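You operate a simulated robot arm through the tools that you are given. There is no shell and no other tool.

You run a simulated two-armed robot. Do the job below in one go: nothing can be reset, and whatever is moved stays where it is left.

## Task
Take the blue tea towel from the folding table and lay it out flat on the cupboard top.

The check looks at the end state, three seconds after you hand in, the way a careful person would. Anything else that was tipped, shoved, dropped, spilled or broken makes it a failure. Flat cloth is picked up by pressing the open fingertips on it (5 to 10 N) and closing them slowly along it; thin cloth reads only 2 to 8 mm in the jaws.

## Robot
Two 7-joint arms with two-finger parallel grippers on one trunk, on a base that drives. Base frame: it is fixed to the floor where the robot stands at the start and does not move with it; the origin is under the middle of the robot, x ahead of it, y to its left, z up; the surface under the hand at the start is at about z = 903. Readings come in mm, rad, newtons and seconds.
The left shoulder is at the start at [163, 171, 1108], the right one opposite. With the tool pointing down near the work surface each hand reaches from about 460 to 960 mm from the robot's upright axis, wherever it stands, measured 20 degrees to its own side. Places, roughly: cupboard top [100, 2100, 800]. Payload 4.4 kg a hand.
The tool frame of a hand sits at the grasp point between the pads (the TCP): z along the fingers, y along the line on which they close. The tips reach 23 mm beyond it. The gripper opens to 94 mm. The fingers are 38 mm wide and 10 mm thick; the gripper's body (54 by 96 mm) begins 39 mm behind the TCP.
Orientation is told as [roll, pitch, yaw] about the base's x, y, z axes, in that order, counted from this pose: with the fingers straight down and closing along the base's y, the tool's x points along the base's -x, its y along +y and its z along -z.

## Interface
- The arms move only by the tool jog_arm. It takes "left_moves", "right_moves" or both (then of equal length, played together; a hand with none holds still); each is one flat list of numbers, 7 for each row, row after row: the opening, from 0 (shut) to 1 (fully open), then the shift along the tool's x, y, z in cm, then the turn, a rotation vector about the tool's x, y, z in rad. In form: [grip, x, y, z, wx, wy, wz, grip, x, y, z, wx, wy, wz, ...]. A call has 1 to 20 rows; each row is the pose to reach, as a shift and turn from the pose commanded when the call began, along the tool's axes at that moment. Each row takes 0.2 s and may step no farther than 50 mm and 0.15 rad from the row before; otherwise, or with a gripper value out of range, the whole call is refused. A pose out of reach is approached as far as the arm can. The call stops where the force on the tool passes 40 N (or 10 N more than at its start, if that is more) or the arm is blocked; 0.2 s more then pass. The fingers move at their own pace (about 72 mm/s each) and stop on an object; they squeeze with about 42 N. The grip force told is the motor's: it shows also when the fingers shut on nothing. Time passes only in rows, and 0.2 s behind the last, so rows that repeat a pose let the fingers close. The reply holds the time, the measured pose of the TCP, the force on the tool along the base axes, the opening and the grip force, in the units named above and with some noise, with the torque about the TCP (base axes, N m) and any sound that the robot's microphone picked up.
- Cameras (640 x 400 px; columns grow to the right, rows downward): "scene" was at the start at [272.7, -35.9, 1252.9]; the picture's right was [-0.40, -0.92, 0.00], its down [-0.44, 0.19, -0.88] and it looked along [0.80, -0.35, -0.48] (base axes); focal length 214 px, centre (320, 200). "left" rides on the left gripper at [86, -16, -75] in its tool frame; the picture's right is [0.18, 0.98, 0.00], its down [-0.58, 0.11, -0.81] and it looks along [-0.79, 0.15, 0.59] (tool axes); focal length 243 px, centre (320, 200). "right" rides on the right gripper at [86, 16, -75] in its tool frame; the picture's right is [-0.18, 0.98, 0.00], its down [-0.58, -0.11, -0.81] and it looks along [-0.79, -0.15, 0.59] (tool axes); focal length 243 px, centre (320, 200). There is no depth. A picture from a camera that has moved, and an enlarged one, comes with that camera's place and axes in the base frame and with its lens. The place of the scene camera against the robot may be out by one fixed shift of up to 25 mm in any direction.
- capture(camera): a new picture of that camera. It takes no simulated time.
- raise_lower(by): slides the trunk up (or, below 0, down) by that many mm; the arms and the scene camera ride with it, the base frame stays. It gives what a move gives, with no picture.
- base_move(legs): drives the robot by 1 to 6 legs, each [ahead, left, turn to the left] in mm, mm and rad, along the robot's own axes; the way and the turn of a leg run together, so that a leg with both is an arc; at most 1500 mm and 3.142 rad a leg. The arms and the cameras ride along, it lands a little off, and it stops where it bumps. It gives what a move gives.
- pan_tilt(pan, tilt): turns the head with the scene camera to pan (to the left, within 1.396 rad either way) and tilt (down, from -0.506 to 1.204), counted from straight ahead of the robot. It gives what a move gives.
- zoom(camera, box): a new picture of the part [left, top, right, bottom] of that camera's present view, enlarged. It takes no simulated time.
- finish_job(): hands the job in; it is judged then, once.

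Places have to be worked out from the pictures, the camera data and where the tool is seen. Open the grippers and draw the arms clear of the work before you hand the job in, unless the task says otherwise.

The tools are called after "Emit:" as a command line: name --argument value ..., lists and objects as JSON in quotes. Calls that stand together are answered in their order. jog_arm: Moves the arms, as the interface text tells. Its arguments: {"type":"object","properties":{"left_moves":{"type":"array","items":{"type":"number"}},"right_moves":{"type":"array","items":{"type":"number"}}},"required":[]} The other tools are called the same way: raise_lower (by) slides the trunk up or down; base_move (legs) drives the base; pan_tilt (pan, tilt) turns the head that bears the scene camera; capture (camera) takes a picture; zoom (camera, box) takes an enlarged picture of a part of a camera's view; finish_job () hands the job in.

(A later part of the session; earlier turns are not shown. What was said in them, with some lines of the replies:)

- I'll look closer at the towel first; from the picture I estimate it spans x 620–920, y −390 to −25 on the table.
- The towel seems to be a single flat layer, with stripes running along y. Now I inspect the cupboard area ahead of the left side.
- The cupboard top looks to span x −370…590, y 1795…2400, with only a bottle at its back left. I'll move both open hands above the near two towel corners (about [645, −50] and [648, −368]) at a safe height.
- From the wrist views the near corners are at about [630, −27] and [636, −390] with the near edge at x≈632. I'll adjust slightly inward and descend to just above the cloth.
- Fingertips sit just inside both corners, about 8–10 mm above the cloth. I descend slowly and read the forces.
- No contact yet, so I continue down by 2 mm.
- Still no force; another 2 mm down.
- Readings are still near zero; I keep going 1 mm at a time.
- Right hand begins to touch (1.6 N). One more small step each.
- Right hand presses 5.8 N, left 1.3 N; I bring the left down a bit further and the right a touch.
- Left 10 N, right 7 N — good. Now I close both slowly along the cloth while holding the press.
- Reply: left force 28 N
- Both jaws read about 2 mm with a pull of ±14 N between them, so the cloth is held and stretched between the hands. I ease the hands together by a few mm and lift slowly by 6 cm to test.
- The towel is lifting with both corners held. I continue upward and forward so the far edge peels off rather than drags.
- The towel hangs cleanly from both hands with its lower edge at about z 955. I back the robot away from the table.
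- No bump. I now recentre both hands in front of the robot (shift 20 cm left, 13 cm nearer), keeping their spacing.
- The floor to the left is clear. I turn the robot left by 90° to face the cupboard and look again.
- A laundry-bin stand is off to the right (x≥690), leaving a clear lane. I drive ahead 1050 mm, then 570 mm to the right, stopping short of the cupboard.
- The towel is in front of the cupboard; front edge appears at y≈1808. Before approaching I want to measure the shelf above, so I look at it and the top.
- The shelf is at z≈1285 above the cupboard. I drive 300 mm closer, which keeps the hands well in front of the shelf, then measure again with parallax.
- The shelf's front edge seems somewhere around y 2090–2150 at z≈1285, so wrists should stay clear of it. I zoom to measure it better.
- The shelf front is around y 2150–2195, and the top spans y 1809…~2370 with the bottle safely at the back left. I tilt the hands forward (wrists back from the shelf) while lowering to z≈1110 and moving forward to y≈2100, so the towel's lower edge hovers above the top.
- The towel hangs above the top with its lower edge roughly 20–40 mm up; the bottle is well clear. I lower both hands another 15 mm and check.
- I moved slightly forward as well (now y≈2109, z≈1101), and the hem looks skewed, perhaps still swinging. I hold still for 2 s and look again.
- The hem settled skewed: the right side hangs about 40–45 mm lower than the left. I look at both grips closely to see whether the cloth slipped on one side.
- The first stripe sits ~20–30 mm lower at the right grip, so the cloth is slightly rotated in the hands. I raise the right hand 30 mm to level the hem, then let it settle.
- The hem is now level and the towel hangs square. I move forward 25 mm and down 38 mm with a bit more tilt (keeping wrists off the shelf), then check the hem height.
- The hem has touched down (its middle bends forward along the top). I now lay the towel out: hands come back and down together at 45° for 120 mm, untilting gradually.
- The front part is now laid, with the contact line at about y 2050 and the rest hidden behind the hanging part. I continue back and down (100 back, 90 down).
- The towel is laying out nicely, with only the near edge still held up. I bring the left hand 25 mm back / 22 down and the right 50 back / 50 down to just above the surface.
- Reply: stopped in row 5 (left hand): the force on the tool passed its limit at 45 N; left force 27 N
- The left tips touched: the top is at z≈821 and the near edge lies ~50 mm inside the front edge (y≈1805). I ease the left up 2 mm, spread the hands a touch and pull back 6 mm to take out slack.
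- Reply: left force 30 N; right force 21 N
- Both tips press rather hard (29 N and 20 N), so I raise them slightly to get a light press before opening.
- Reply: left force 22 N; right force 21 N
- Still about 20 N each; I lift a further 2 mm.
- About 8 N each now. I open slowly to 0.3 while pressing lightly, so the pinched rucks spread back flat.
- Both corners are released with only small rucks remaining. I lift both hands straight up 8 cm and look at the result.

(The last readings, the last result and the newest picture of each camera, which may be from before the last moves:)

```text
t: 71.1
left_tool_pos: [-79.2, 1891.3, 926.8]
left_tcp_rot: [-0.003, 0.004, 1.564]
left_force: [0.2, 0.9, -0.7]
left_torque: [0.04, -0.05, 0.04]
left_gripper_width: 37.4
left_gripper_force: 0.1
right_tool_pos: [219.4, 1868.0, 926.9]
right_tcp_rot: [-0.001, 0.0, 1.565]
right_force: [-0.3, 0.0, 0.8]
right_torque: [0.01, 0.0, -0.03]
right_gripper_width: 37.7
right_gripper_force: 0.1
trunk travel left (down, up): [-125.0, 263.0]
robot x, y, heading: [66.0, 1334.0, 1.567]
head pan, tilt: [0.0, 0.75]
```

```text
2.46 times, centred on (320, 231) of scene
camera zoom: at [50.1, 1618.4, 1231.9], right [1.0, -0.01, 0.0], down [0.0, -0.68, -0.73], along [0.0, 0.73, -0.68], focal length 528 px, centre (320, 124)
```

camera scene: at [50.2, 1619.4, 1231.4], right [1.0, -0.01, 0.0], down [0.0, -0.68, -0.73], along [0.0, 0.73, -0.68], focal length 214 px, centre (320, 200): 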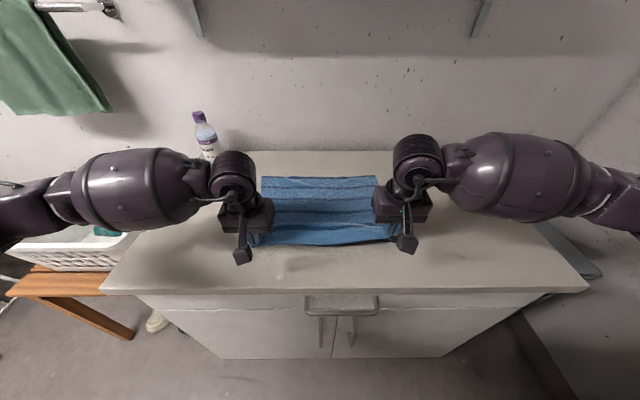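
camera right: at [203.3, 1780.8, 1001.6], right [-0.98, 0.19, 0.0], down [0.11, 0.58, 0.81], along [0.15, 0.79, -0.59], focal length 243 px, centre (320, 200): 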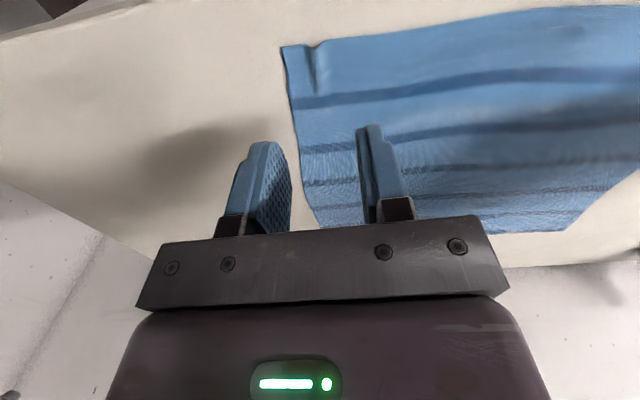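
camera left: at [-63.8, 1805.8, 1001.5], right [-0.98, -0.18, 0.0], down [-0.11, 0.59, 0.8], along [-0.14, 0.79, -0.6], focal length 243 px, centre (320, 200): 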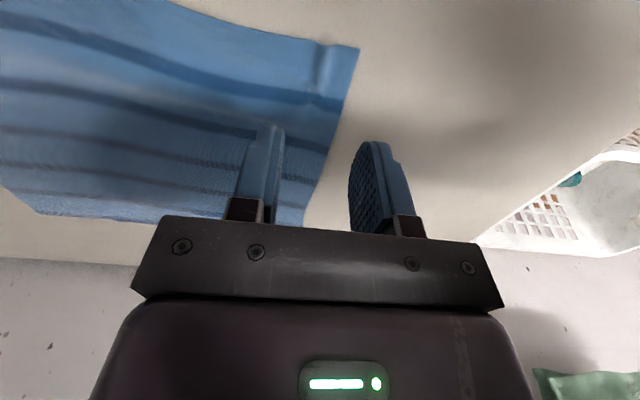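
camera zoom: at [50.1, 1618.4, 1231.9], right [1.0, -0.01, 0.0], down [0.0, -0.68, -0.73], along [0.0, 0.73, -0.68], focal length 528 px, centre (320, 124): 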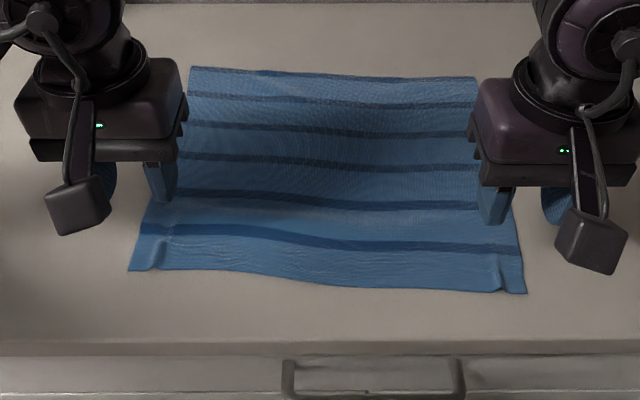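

The towel is laid out; only a small ruck remains at each near corner. I move the hands up and outward to get an unobstructed view.

Emit:
jog_arm --left_moves '[0.2, 1, 2, -3, 0, 0, 0, 0, 2, 5, -6, 0, 0, 0, 0, 3, 8, -9, 0, 0, 0, 0, 4, 11, -12, 0, 0, 0]' --right_moves '[0.2, 1, -2, -3, 0, 0, 0, 0, 2, -5, -6, 0, 0, 0, 0, 3, -8, -9, 0, 0, 0, 0, 4, -11, -12, 0, 0, 0]'

Emit:
zoom --camera "scene" --box '[220, 160, 420, 285]'

Emit:
capture --camera "scene"

Emit:
capture --camera "left"

Emit:
capture --camera "right"

```text
t: 72.1
left_tool_pos: [-189.4, 1853.4, 1046.8]
left_tcp_rot: [-0.004, 0.005, 1.562]
left_force: [0.9, -0.2, 0.1]
left_torque: [0.02, 0.01, 0.0]
left_gripper_width: 0.2
left_gripper_force: 41.7
right_tool_pos: [331.8, 1825.5, 1046.4]
right_tcp_rot: [0.0, -0.001, 1.565]
right_force: [0.1, -0.5, -0.5]
right_torque: [0.03, -0.01, -0.03]
right_gripper_width: 0.0
right_gripper_force: 42.2
trunk travel left (down, up): [-125.0, 263.0]
robot x, y, heading: [63.2, 1333.5, 1.565]
head pan, tilt: [0.0, 0.75]
```

```text
3.20 times, centred on (320, 222) of scene
camera zoom: at [50.2, 1617.3, 1232.4], right [1.0, -0.01, 0.0], down [0.0, -0.68, -0.73], along [0.0, 0.73, -0.68], focal length 686 px, centre (320, 128)
```

zoom: 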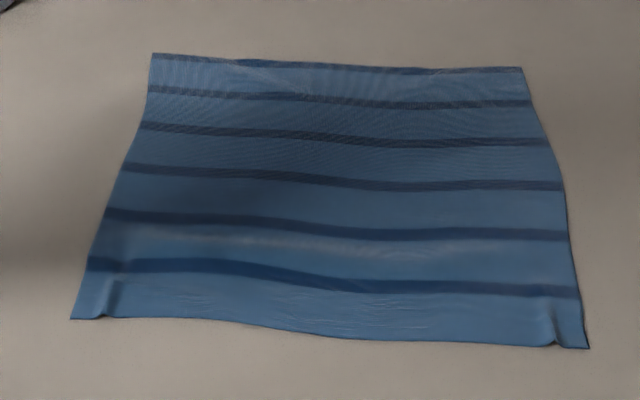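

```text
taken
camera scene: at [50.2, 1617.3, 1232.4], right [1.0, -0.01, 0.0], down [0.0, -0.68, -0.73], along [0.0, 0.73, -0.68], focal length 214 px, centre (320, 200)
```

scene: 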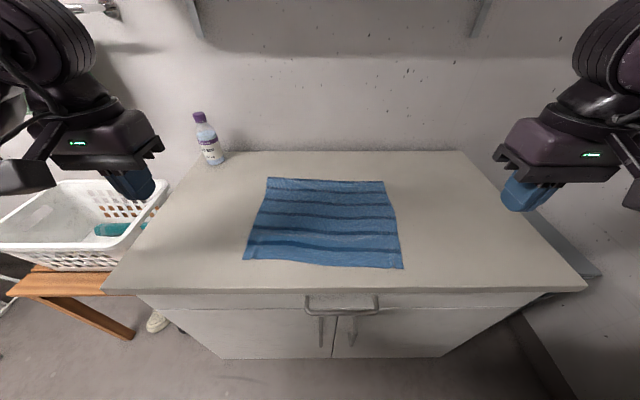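

```text
taken
camera left: at [-173.8, 1766.6, 1121.4], right [-0.98, -0.18, 0.0], down [-0.11, 0.59, 0.8], along [-0.14, 0.79, -0.6], focal length 243 px, centre (320, 200)
```

left: 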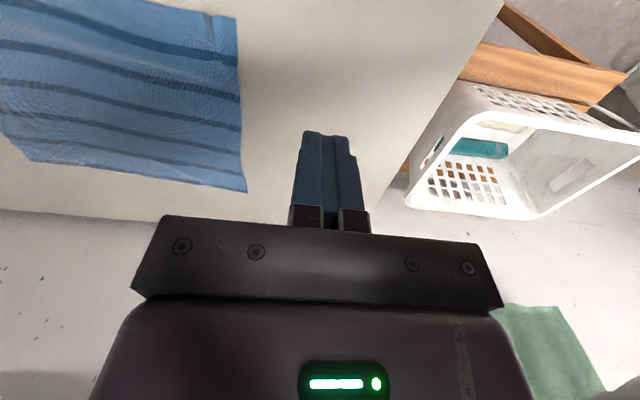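

```text
taken
camera right: at [315.0, 1739.1, 1121.6], right [-0.98, 0.19, 0.0], down [0.11, 0.58, 0.81], along [0.15, 0.79, -0.59], focal length 243 px, centre (320, 200)
```

right: 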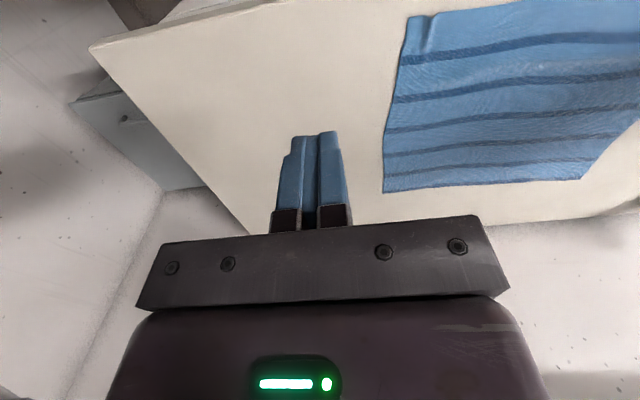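

The towel lies nicely within the top and nothing else moved. I zoom in on the far edge and the near corners to judge the remaining wrinkles.

Emit:
zoom --camera "scene" --box '[260, 165, 390, 215]'

Emit:
zoom --camera "scene" --box '[235, 220, 325, 276]'

Emit:
zoom --camera "scene" --box '[325, 225, 415, 281]'

Emit:
zoom --camera "right" --box '[370, 0, 640, 200]'

Emit:
zoom --camera "left" --box '[0, 0, 270, 200]'

```text
4.92 times, centred on (325, 190) of scene
camera zoom: at [50.2, 1617.3, 1232.4], right [1.0, -0.01, 0.0], down [0.0, -0.68, -0.73], along [0.0, 0.73, -0.68], focal length 1056 px, centre (295, 249)
```

zoom: 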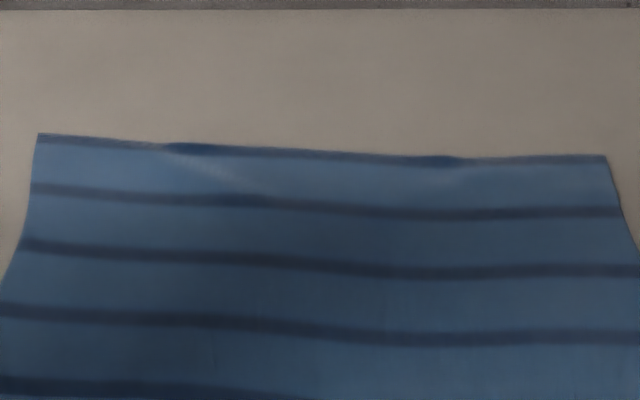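

```text
7.11 times, centred on (280, 248) of scene
camera zoom: at [50.2, 1617.3, 1232.4], right [1.0, -0.01, 0.0], down [0.0, -0.68, -0.73], along [0.0, 0.73, -0.68], focal length 1525 px, centre (604, -141)
```

zoom: 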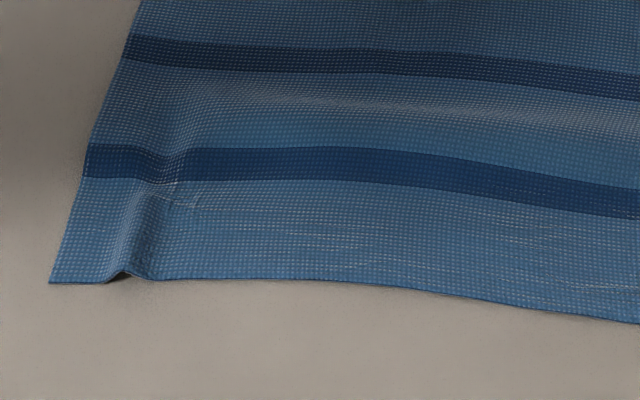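

```text
7.11 times, centred on (370, 253) of scene
camera zoom: at [50.2, 1617.3, 1232.4], right [1.0, -0.01, 0.0], down [0.0, -0.68, -0.73], along [0.0, 0.73, -0.68], focal length 1525 px, centre (-36, -177)
```

zoom: 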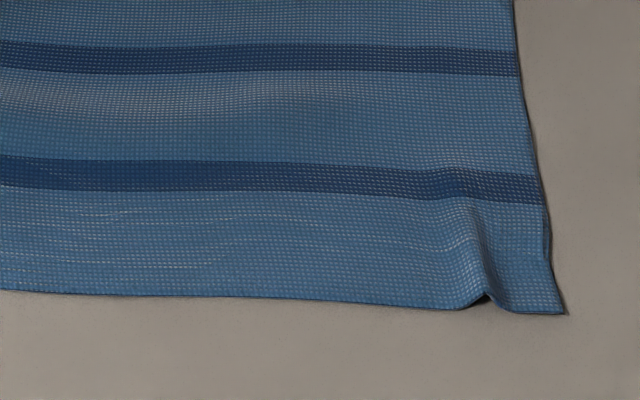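

```text
2.00 times, centred on (505, 100) of right
camera zoom: at [315.0, 1739.1, 1121.6], right [-0.98, 0.19, 0.0], down [0.11, 0.58, 0.81], along [0.15, 0.79, -0.59], focal length 485 px, centre (-50, 400)
```

zoom: 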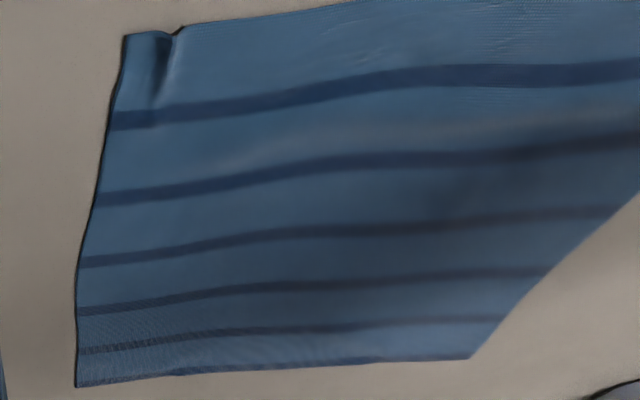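

```text
2.00 times, centred on (135, 100) of left
camera zoom: at [-173.8, 1766.6, 1121.4], right [-0.98, -0.18, 0.0], down [-0.11, 0.59, 0.8], along [-0.14, 0.79, -0.6], focal length 485 px, centre (690, 400)
```

zoom: 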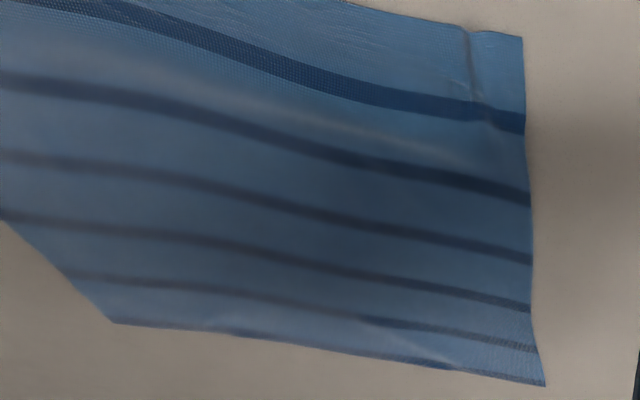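

Just two small rucks (at x≈−75 and x≈217) and a faint swell remain. I'll smooth them by pressing closed fingertips lightly on the outer corner flaps and drawing outward; first I hover over the flaps.

Emit:
jog_arm --left_moves '[0, -1.2, -3.2, 0, 0, 0, 0, 0, -2.4, -6.4, 0, 0, 0, 0, 0, -3.6, -9.6, 0, 0, 0, 0, 0, -3.6, -9.6, 4, 0, 0, 0, 0, -3.6, -9.6, 8, 0, 0, 0, 0, -3.6, -9.6, 12, 0, 0, 0, 0, -3.6, -9.6, 16, 0, 0, 0, 0, -3.6, -9.6, 18.5, 0, 0, 0, 0, -3.6, -9.6, 18.5, 0, 0, 0]' --right_moves '[0, -1.4, 3.3, 0, 0, 0, 0, 0, -2.8, 6.6, 0, 0, 0, 0, 0, -4.05, 10, 0, 0, 0, 0, 0, -4.05, 10, 4, 0, 0, 0, 0, -4.05, 10, 8, 0, 0, 0, 0, -4.05, 10, 12, 0, 0, 0, 0, -4.05, 10, 16, 0, 0, 0, 0, -4.05, 10, 18.5, 0, 0, 0, 0, -4.05, 10, 18.5, 0, 0, 0]'

Emit:
capture --camera "left"

Emit:
capture --camera "right"

```text
t: 74.1
left_tool_pos: [-92.3, 1888.0, 861.5]
left_tcp_rot: [-0.005, 0.005, 1.565]
left_force: [-0.3, 0.5, -0.8]
left_torque: [0.0, 0.0, -0.03]
left_gripper_width: 0.1
left_gripper_force: 42.0
right_tool_pos: [229.2, 1868.7, 858.9]
right_tcp_rot: [-0.001, 0.001, 1.565]
right_force: [-0.3, 0.0, -0.1]
right_torque: [0.03, 0.01, 0.01]
right_gripper_width: 0.0
right_gripper_force: 42.1
trunk travel left (down, up): [-125.0, 263.0]
robot x, y, heading: [60.7, 1331.4, 1.565]
head pan, tilt: [0.0, 0.75]
```

```text
taken
camera left: at [-77.1, 1801.9, 936.7], right [-0.98, -0.18, 0.0], down [-0.11, 0.59, 0.8], along [-0.14, 0.79, -0.6], focal length 243 px, centre (320, 200)
```

left: 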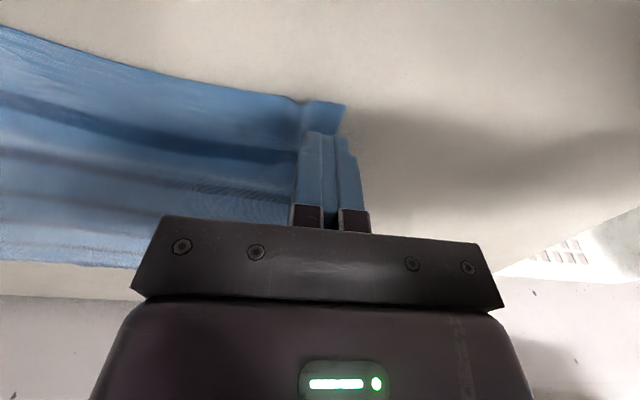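

```text
taken
camera right: at [213.0, 1781.7, 935.0], right [-0.98, 0.19, 0.0], down [0.11, 0.58, 0.81], along [0.15, 0.79, -0.59], focal length 243 px, centre (320, 200)
```

right: 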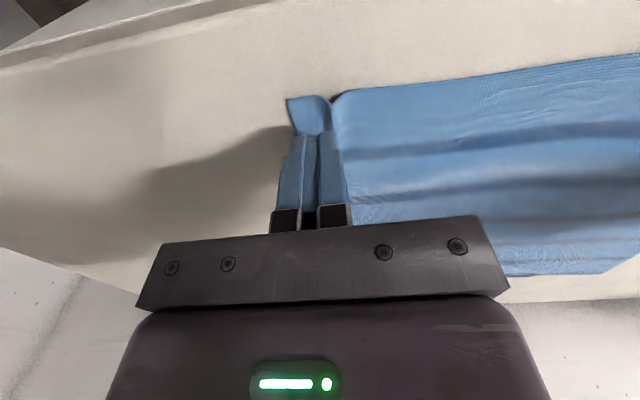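

Both closed fingertips hover over the flaps. I descend slowly to contact.

Emit:
jog_arm --left_moves '[0, 0, 0, 0.5, 0, 0, 0, 0, 0, 0, 1.0, 0, 0, 0, 0, 0, 0, 1.4, 0, 0, 0, 0, 0, 0, 1.55, 0, 0, 0]' --right_moves '[0, 0, 0, 0.5, 0, 0, 0, 0, 0, 0, 1.0, 0, 0, 0, 0, 0, 0, 1.2, 0, 0, 0, 0, 0, 0, 1.3, 0, 0, 0]'

```text
t: 75.1
left_tool_pos: [-92.1, 1887.5, 846.5]
left_tcp_rot: [-0.006, 0.008, 1.567]
left_force: [-0.1, -0.1, -0.2]
left_torque: [0.01, -0.04, -0.01]
left_gripper_width: 0.0
left_gripper_force: 41.9
right_tool_pos: [229.1, 1870.3, 847.5]
right_tcp_rot: [0.0, 0.0, 1.564]
right_force: [0.4, 0.5, -0.1]
right_torque: [-0.01, -0.01, -0.01]
right_gripper_width: 0.0
right_gripper_force: 41.9
trunk travel left (down, up): [-125.0, 263.0]
robot x, y, heading: [63.5, 1334.4, 1.568]
head pan, tilt: [0.0, 0.75]
```

No contact yet; I go 1.5–2 mm lower.

Emit:
jog_arm --left_moves '[0, 0, 0, 0.1, 0, 0, 0, 0, 0, 0, 0.18, 0, 0, 0]' --right_moves '[0, 0, 0, 0.1, 0, 0, 0, 0, 0, 0, 0.22, 0, 0, 0]'

```text
t: 75.7
left_tool_pos: [-92.1, 1888.6, 844.8]
left_tcp_rot: [-0.002, 0.006, 1.566]
left_force: [-0.6, 0.8, 3.6]
left_torque: [0.03, 0.03, -0.02]
left_gripper_width: 0.2
left_gripper_force: 41.4
right_tool_pos: [229.5, 1870.4, 846.0]
right_tcp_rot: [-0.001, 0.003, 1.567]
right_force: [0.3, 0.4, 0.1]
right_torque: [-0.03, -0.02, 0.0]
right_gripper_width: 0.1
right_gripper_force: 42.6
trunk travel left (down, up): [-125.0, 263.0]
robot x, y, heading: [60.9, 1335.5, 1.566]
head pan, tilt: [0.0, 0.75]
```

Left touches at 3.6 N; the right needs about 1.5 mm more.

Emit:
jog_arm --left_moves '[0, 0, 0, 0.02, 0, 0, 0, 0, 0, 0, 0.04, 0, 0, 0]' --right_moves '[0, 0, 0, 0.08, 0, 0, 0, 0, 0, 0, 0.15, 0, 0, 0]'

```text
t: 76.3
left_tool_pos: [-91.6, 1887.7, 844.6]
left_tcp_rot: [-0.007, 0.005, 1.566]
left_force: [-0.3, 2.0, 8.3]
left_torque: [0.1, 0.04, 0.0]
left_gripper_width: 0.0
left_gripper_force: 41.9
right_tool_pos: [228.8, 1869.2, 845.1]
right_tcp_rot: [0.0, 0.001, 1.565]
right_force: [0.6, -0.7, 0.6]
right_torque: [0.01, 0.01, 0.02]
right_gripper_width: 0.1
right_gripper_force: 42.1
trunk travel left (down, up): [-125.0, 263.0]
robot x, y, heading: [62.9, 1329.8, 1.564]
head pan, tilt: [0.0, 0.75]
```

Left presses 8 N; the right still needs a bit more.

Emit:
jog_arm --right_moves '[0, 0, 0, 0.06, 0, 0, 0, 0, 0, 0, 0.12, 0, 0, 0]'

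```text
t: 76.9
left_tool_pos: [-91.3, 1887.9, 844.7]
left_tcp_rot: [-0.002, 0.007, 1.565]
left_force: [0.6, 2.3, 7.2]
left_torque: [0.07, 0.0, 0.0]
left_gripper_width: 0.0
left_gripper_force: 42.0
right_tool_pos: [230.4, 1869.6, 843.5]
right_tcp_rot: [-0.001, 0.001, 1.564]
right_force: [1.2, 1.0, 7.9]
right_torque: [-0.06, -0.07, 0.02]
right_gripper_width: 0.0
right_gripper_force: 42.1
trunk travel left (down, up): [-125.0, 263.0]
robot x, y, heading: [67.1, 1330.8, 1.564]
head pan, tilt: [0.0, 0.75]
```

Both press about 8 N. I draw outward 10 mm and back 4 mm slowly.

Emit:
jog_arm --left_moves '[0, 0.05, 0.13, 0, 0, 0, 0, 0, 0.1, 0.25, 0, 0, 0, 0, 0, 0.15, 0.38, 0, 0, 0, 0, 0, 0.2, 0.5, 0, 0, 0, 0, 0, 0.25, 0.63, 0, 0, 0, 0, 0, 0.3, 0.75, 0, 0, 0, 0, 0, 0.35, 0.88, 0, 0, 0, 0, 0, 0.4, 1.0, 0, 0, 0, 0]' --right_moves '[0, 0.05, -0.13, 0, 0, 0, 0, 0, 0.1, -0.25, 0, 0, 0, 0, 0, 0.15, -0.38, 0, 0, 0, 0, 0, 0.2, -0.5, 0, 0, 0, 0, 0, 0.25, -0.63, 0, 0, 0, 0, 0, 0.3, -0.75, 0, 0, 0, 0, 0, 0.35, -0.88, 0, 0, 0, 0, 0, 0.4, -1.0, 0, 0, 0, 0]'

Emit:
zoom --camera "scene" --box '[220, 160, 420, 285]'

Emit:
capture --camera "left"

Emit:
capture --camera "right"

```text
t: 78.7
left_tool_pos: [-102.2, 1882.6, 844.7]
left_tcp_rot: [-0.006, 0.005, 1.565]
left_force: [7.7, 0.7, 9.8]
left_torque: [0.05, -0.15, -0.04]
left_gripper_width: 0.0
left_gripper_force: 42.2
right_tool_pos: [239.6, 1866.0, 843.7]
right_tcp_rot: [0.001, -0.002, 1.565]
right_force: [-8.1, 3.6, 19.7]
right_torque: [-0.02, 0.12, 0.02]
right_gripper_width: 0.0
right_gripper_force: 41.8
trunk travel left (down, up): [-125.0, 263.0]
robot x, y, heading: [65.9, 1329.8, 1.561]
head pan, tilt: [0.0, 0.75]
```

```text
3.20 times, centred on (320, 222) of scene
camera zoom: at [49.9, 1617.9, 1232.1], right [1.0, -0.01, 0.0], down [0.0, -0.68, -0.73], along [0.0, 0.73, -0.68], focal length 686 px, centre (320, 128)
```

zoom: 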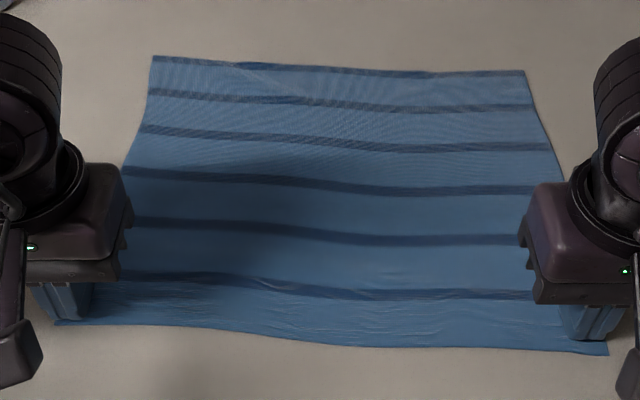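

```text
taken
camera left: at [-86.6, 1796.8, 919.2], right [-0.98, -0.18, 0.0], down [-0.11, 0.59, 0.8], along [-0.14, 0.79, -0.6], focal length 243 px, centre (320, 200)
```

left: 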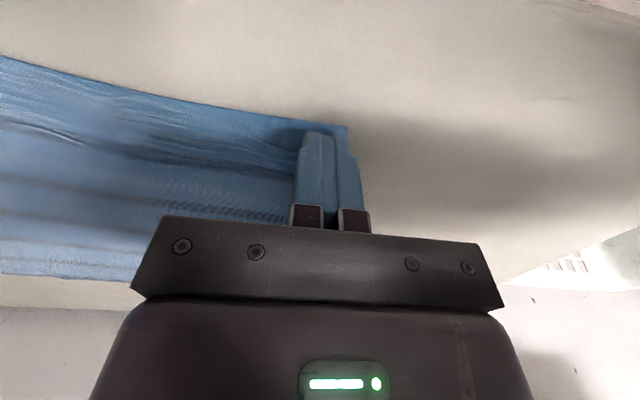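

```text
taken
camera right: at [223.0, 1778.2, 919.1], right [-0.98, 0.19, 0.0], down [0.11, 0.58, 0.81], along [0.15, 0.79, -0.59], focal length 243 px, centre (320, 200)
```

right: 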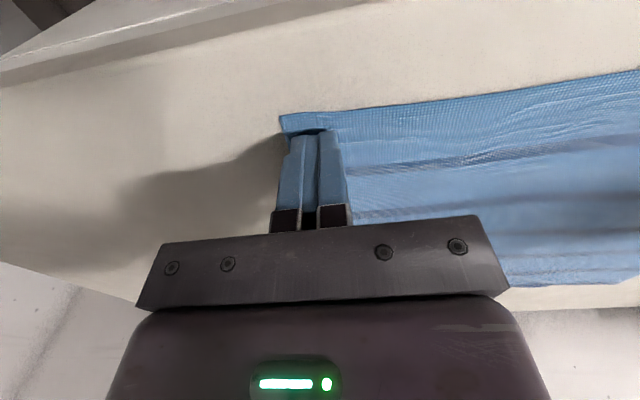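

The rucks are gone and the near edge is drawn straight. I lift both hands slowly straight up, then out of the way.

Emit:
jog_arm --left_moves '[0, 0, -0.1, -0.1, 0, 0, 0, 0, 0, -0.15, -0.4, 0, 0, 0, 0, 0, -0.15, -1, 0, 0, 0, 0, 0, -0.15, -3, 0, 0, 0, 0, 0, -0.15, -6, 0, 0, 0, 0, 1, 2, -9, 0, 0, 0, 0, 2, 5, -12, 0, 0, 0, 0, 3, 8, -15, 0, 0, 0, 0.2, 4, 11, -18, 0, 0, 0, 0.4, 5, 11, -20, 0, 0, 0]' --right_moves '[0, 0, 0.1, -0.1, 0, 0, 0, 0, 0, 0.15, -0.4, 0, 0, 0, 0, 0, 0.15, -1, 0, 0, 0, 0, 0, 0.15, -3, 0, 0, 0, 0, 0, 0.15, -6, 0, 0, 0, 0, 1, -2, -9, 0, 0, 0, 0, 2, -5, -12, 0, 0, 0, 0, 3, -8, -15, 0, 0, 0, 0.2, 4, -11, -18, 0, 0, 0, 0.4, 5, -11, -20, 0, 0, 0]'

Emit:
zoom --camera "scene" --box '[220, 160, 420, 285]'

Emit:
zoom --camera "right" --box '[370, 0, 640, 200]'

Emit:
zoom --camera "left" --box '[0, 0, 270, 200]'

```text
t: 80.9
left_tool_pos: [-215.1, 1836.9, 1042.8]
left_tcp_rot: [-0.004, 0.008, 1.564]
left_force: [0.7, 0.3, -0.1]
left_torque: [0.0, 0.01, -0.02]
left_gripper_width: 37.6
left_gripper_force: 0.2
right_tool_pos: [350.1, 1814.6, 1042.9]
right_tcp_rot: [0.0, 0.005, 1.564]
right_force: [0.4, -0.8, -0.1]
right_torque: [0.0, -0.01, 0.03]
right_gripper_width: 37.7
right_gripper_force: 0.1
trunk travel left (down, up): [-125.0, 263.0]
robot x, y, heading: [66.0, 1333.7, 1.566]
head pan, tilt: [0.0, 0.75]
```

```text
3.20 times, centred on (320, 222) of scene
camera zoom: at [50.3, 1619.8, 1231.2], right [1.0, -0.01, 0.0], down [0.0, -0.68, -0.73], along [0.0, 0.73, -0.68], focal length 686 px, centre (320, 128)
```

zoom: 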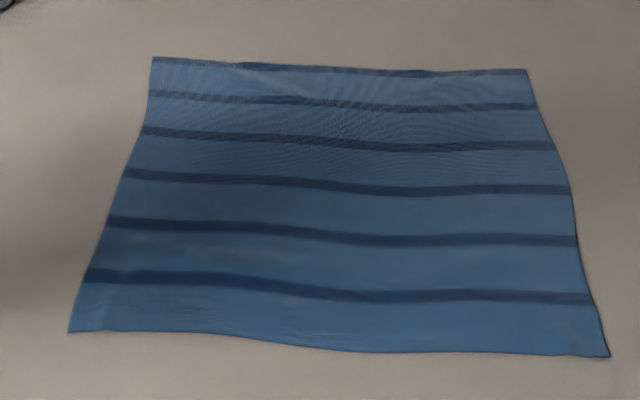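

```text
2.00 times, centred on (505, 100) of right
camera zoom: at [334.2, 1727.9, 1118.5], right [-0.98, 0.19, 0.0], down [0.11, 0.58, 0.8], along [0.15, 0.79, -0.59], focal length 485 px, centre (-50, 400)
```

zoom: 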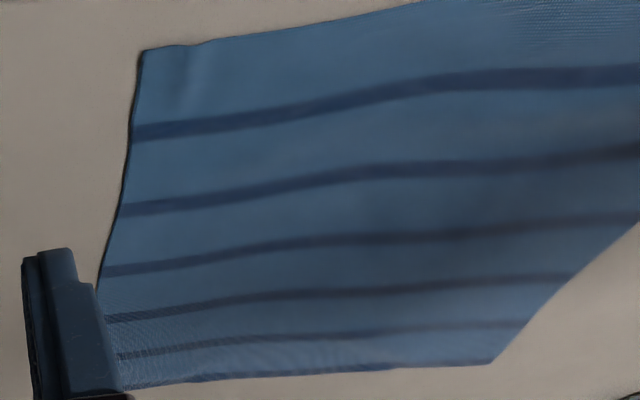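

```text
2.00 times, centred on (135, 100) of left
camera zoom: at [-199.2, 1751.5, 1117.6], right [-0.98, -0.18, 0.0], down [-0.11, 0.59, 0.8], along [-0.14, 0.79, -0.6], focal length 485 px, centre (690, 400)
```

zoom: 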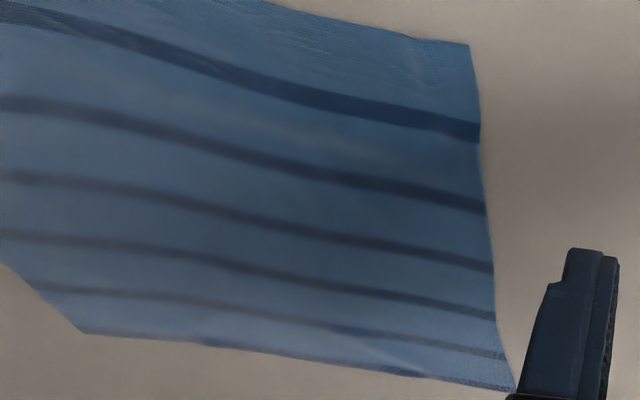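

The towel is now flat and smooth. I open the grippers fully and back the robot away from the cupboard, then take a final look.

Emit:
jog_arm --left_moves '[0.8, 0, 0, -2, 0, 0, 0, 1, 0, 0, -5, 0, 0, 0, 1, 0, 0, -8, 0, 0, 0]' --right_moves '[0.8, 0, 0, -2, 0, 0, 0, 1, 0, 0, -5, 0, 0, 0, 1, 0, 0, -8, 0, 0, 0]'

Emit:
base_move --legs '[[-300, 0, 0]]'

Emit:
pan_tilt --pan 0.0 --tilt 0.5

Emit:
capture --camera "scene"

Emit:
zoom --camera "scene" --box '[180, 120, 460, 295]'

```text
t: 81.7
left_tool_pos: [-214.4, 1836.4, 1122.8]
left_tcp_rot: [-0.007, 0.007, 1.566]
left_force: [-0.2, -0.6, 0.6]
left_torque: [0.0, -0.01, 0.01]
left_gripper_width: 94.2
left_gripper_force: 0.2
right_tool_pos: [349.4, 1815.8, 1125.1]
right_tcp_rot: [0.0, 0.002, 1.566]
right_force: [-0.3, -0.3, 0.6]
right_torque: [0.01, 0.02, 0.02]
right_gripper_width: 94.1
right_gripper_force: 0.1
trunk travel left (down, up): [-125.0, 263.0]
robot x, y, heading: [61.8, 1331.3, 1.565]
head pan, tilt: [0.0, 0.75]
```

```text
t: 83.8
left_tool_pos: [-217.0, 1538.9, 1122.8]
left_tcp_rot: [-0.005, 0.006, 1.563]
left_force: [-0.3, 0.4, -0.2]
left_torque: [-0.02, 0.02, -0.03]
left_gripper_width: 94.1
left_gripper_force: 0.0
right_tool_pos: [347.7, 1518.6, 1123.8]
right_tcp_rot: [-0.001, 0.001, 1.565]
right_force: [0.7, -0.1, 0.3]
right_torque: [0.01, 0.01, 0.0]
right_gripper_width: 93.8
right_gripper_force: 0.1
trunk travel left (down, up): [-125.0, 263.0]
robot x, y, heading: [61.6, 1035.5, 1.564]
head pan, tilt: [0.0, 0.75]
```

```text
t: 84.5
left_tool_pos: [-215.9, 1538.3, 1123.0]
left_tcp_rot: [-0.004, 0.007, 1.564]
left_force: [0.3, 0.4, 0.0]
left_torque: [0.01, -0.01, 0.01]
left_gripper_width: 94.2
left_gripper_force: 0.0
right_tool_pos: [347.9, 1517.8, 1125.1]
right_tcp_rot: [0.0, 0.002, 1.562]
right_force: [-1.2, -0.9, -0.1]
right_torque: [-0.01, -0.03, 0.0]
right_gripper_width: 94.1
right_gripper_force: 0.2
trunk travel left (down, up): [-125.0, 263.0]
robot x, y, heading: [57.6, 1031.2, 1.559]
head pan, tilt: [0.0, 0.499]
```

```text
taken
camera scene: at [48.5, 1329.1, 1253.3], right [1.0, -0.01, 0.0], down [0.0, -0.48, -0.88], along [0.01, 0.88, -0.48], focal length 214 px, centre (320, 200)
```

scene: 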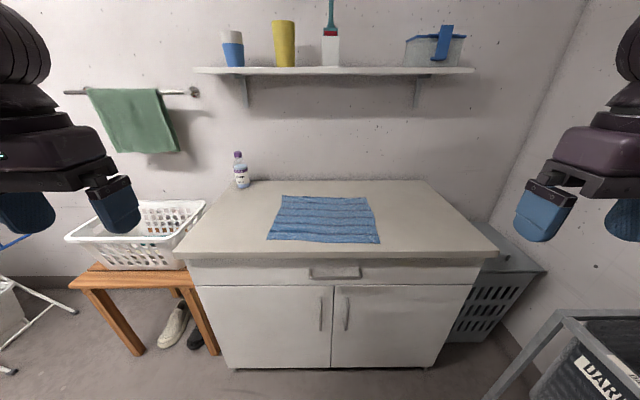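

```text
2.29 times, centred on (320, 208) of scene
camera zoom: at [48.5, 1329.1, 1253.3], right [1.0, -0.01, 0.0], down [0.0, -0.48, -0.88], along [0.01, 0.88, -0.48], focal length 490 px, centre (320, 183)
```

zoom: 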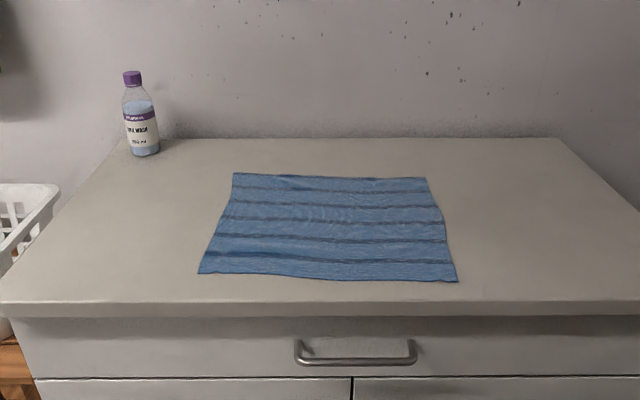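

The towel lies flat on the cupboard top. The bottle, shelf items and basket stand as they did before, the grippers are open and the arms are clear, so I hand in the job.

Emit:
finish_job

```text
The job is handed in.
```

The blue tea towel now lies flat on the cupboard top, about 50 mm in from the front edge, and I've handed the job in.

- **Flatness:** releasing the corners left two small rucks at the near edge. I smoothed them out with light fingertip pressure. The last pictures show the cloth flat, with at most a faint curl in the middle of the far edge.
- **Surroundings:** the bottle on the cupboard, the items on the shelf above it and the laundry basket look undisturbed. On the table, my last clear view after lifting the towel showed nothing moved, and the robot didn't bump into anything while driving.
- **Robot:** both grippers are open, and the robot is backed about 300 mm away from the cupboard with the arms clear.

While I was laying it out, the left fingertips pressed on the cupboard top at about 45 N, and the move stopped itself. The top sits at about z = 821 rather than the roughly 800 given. I eased off and saw no damage.
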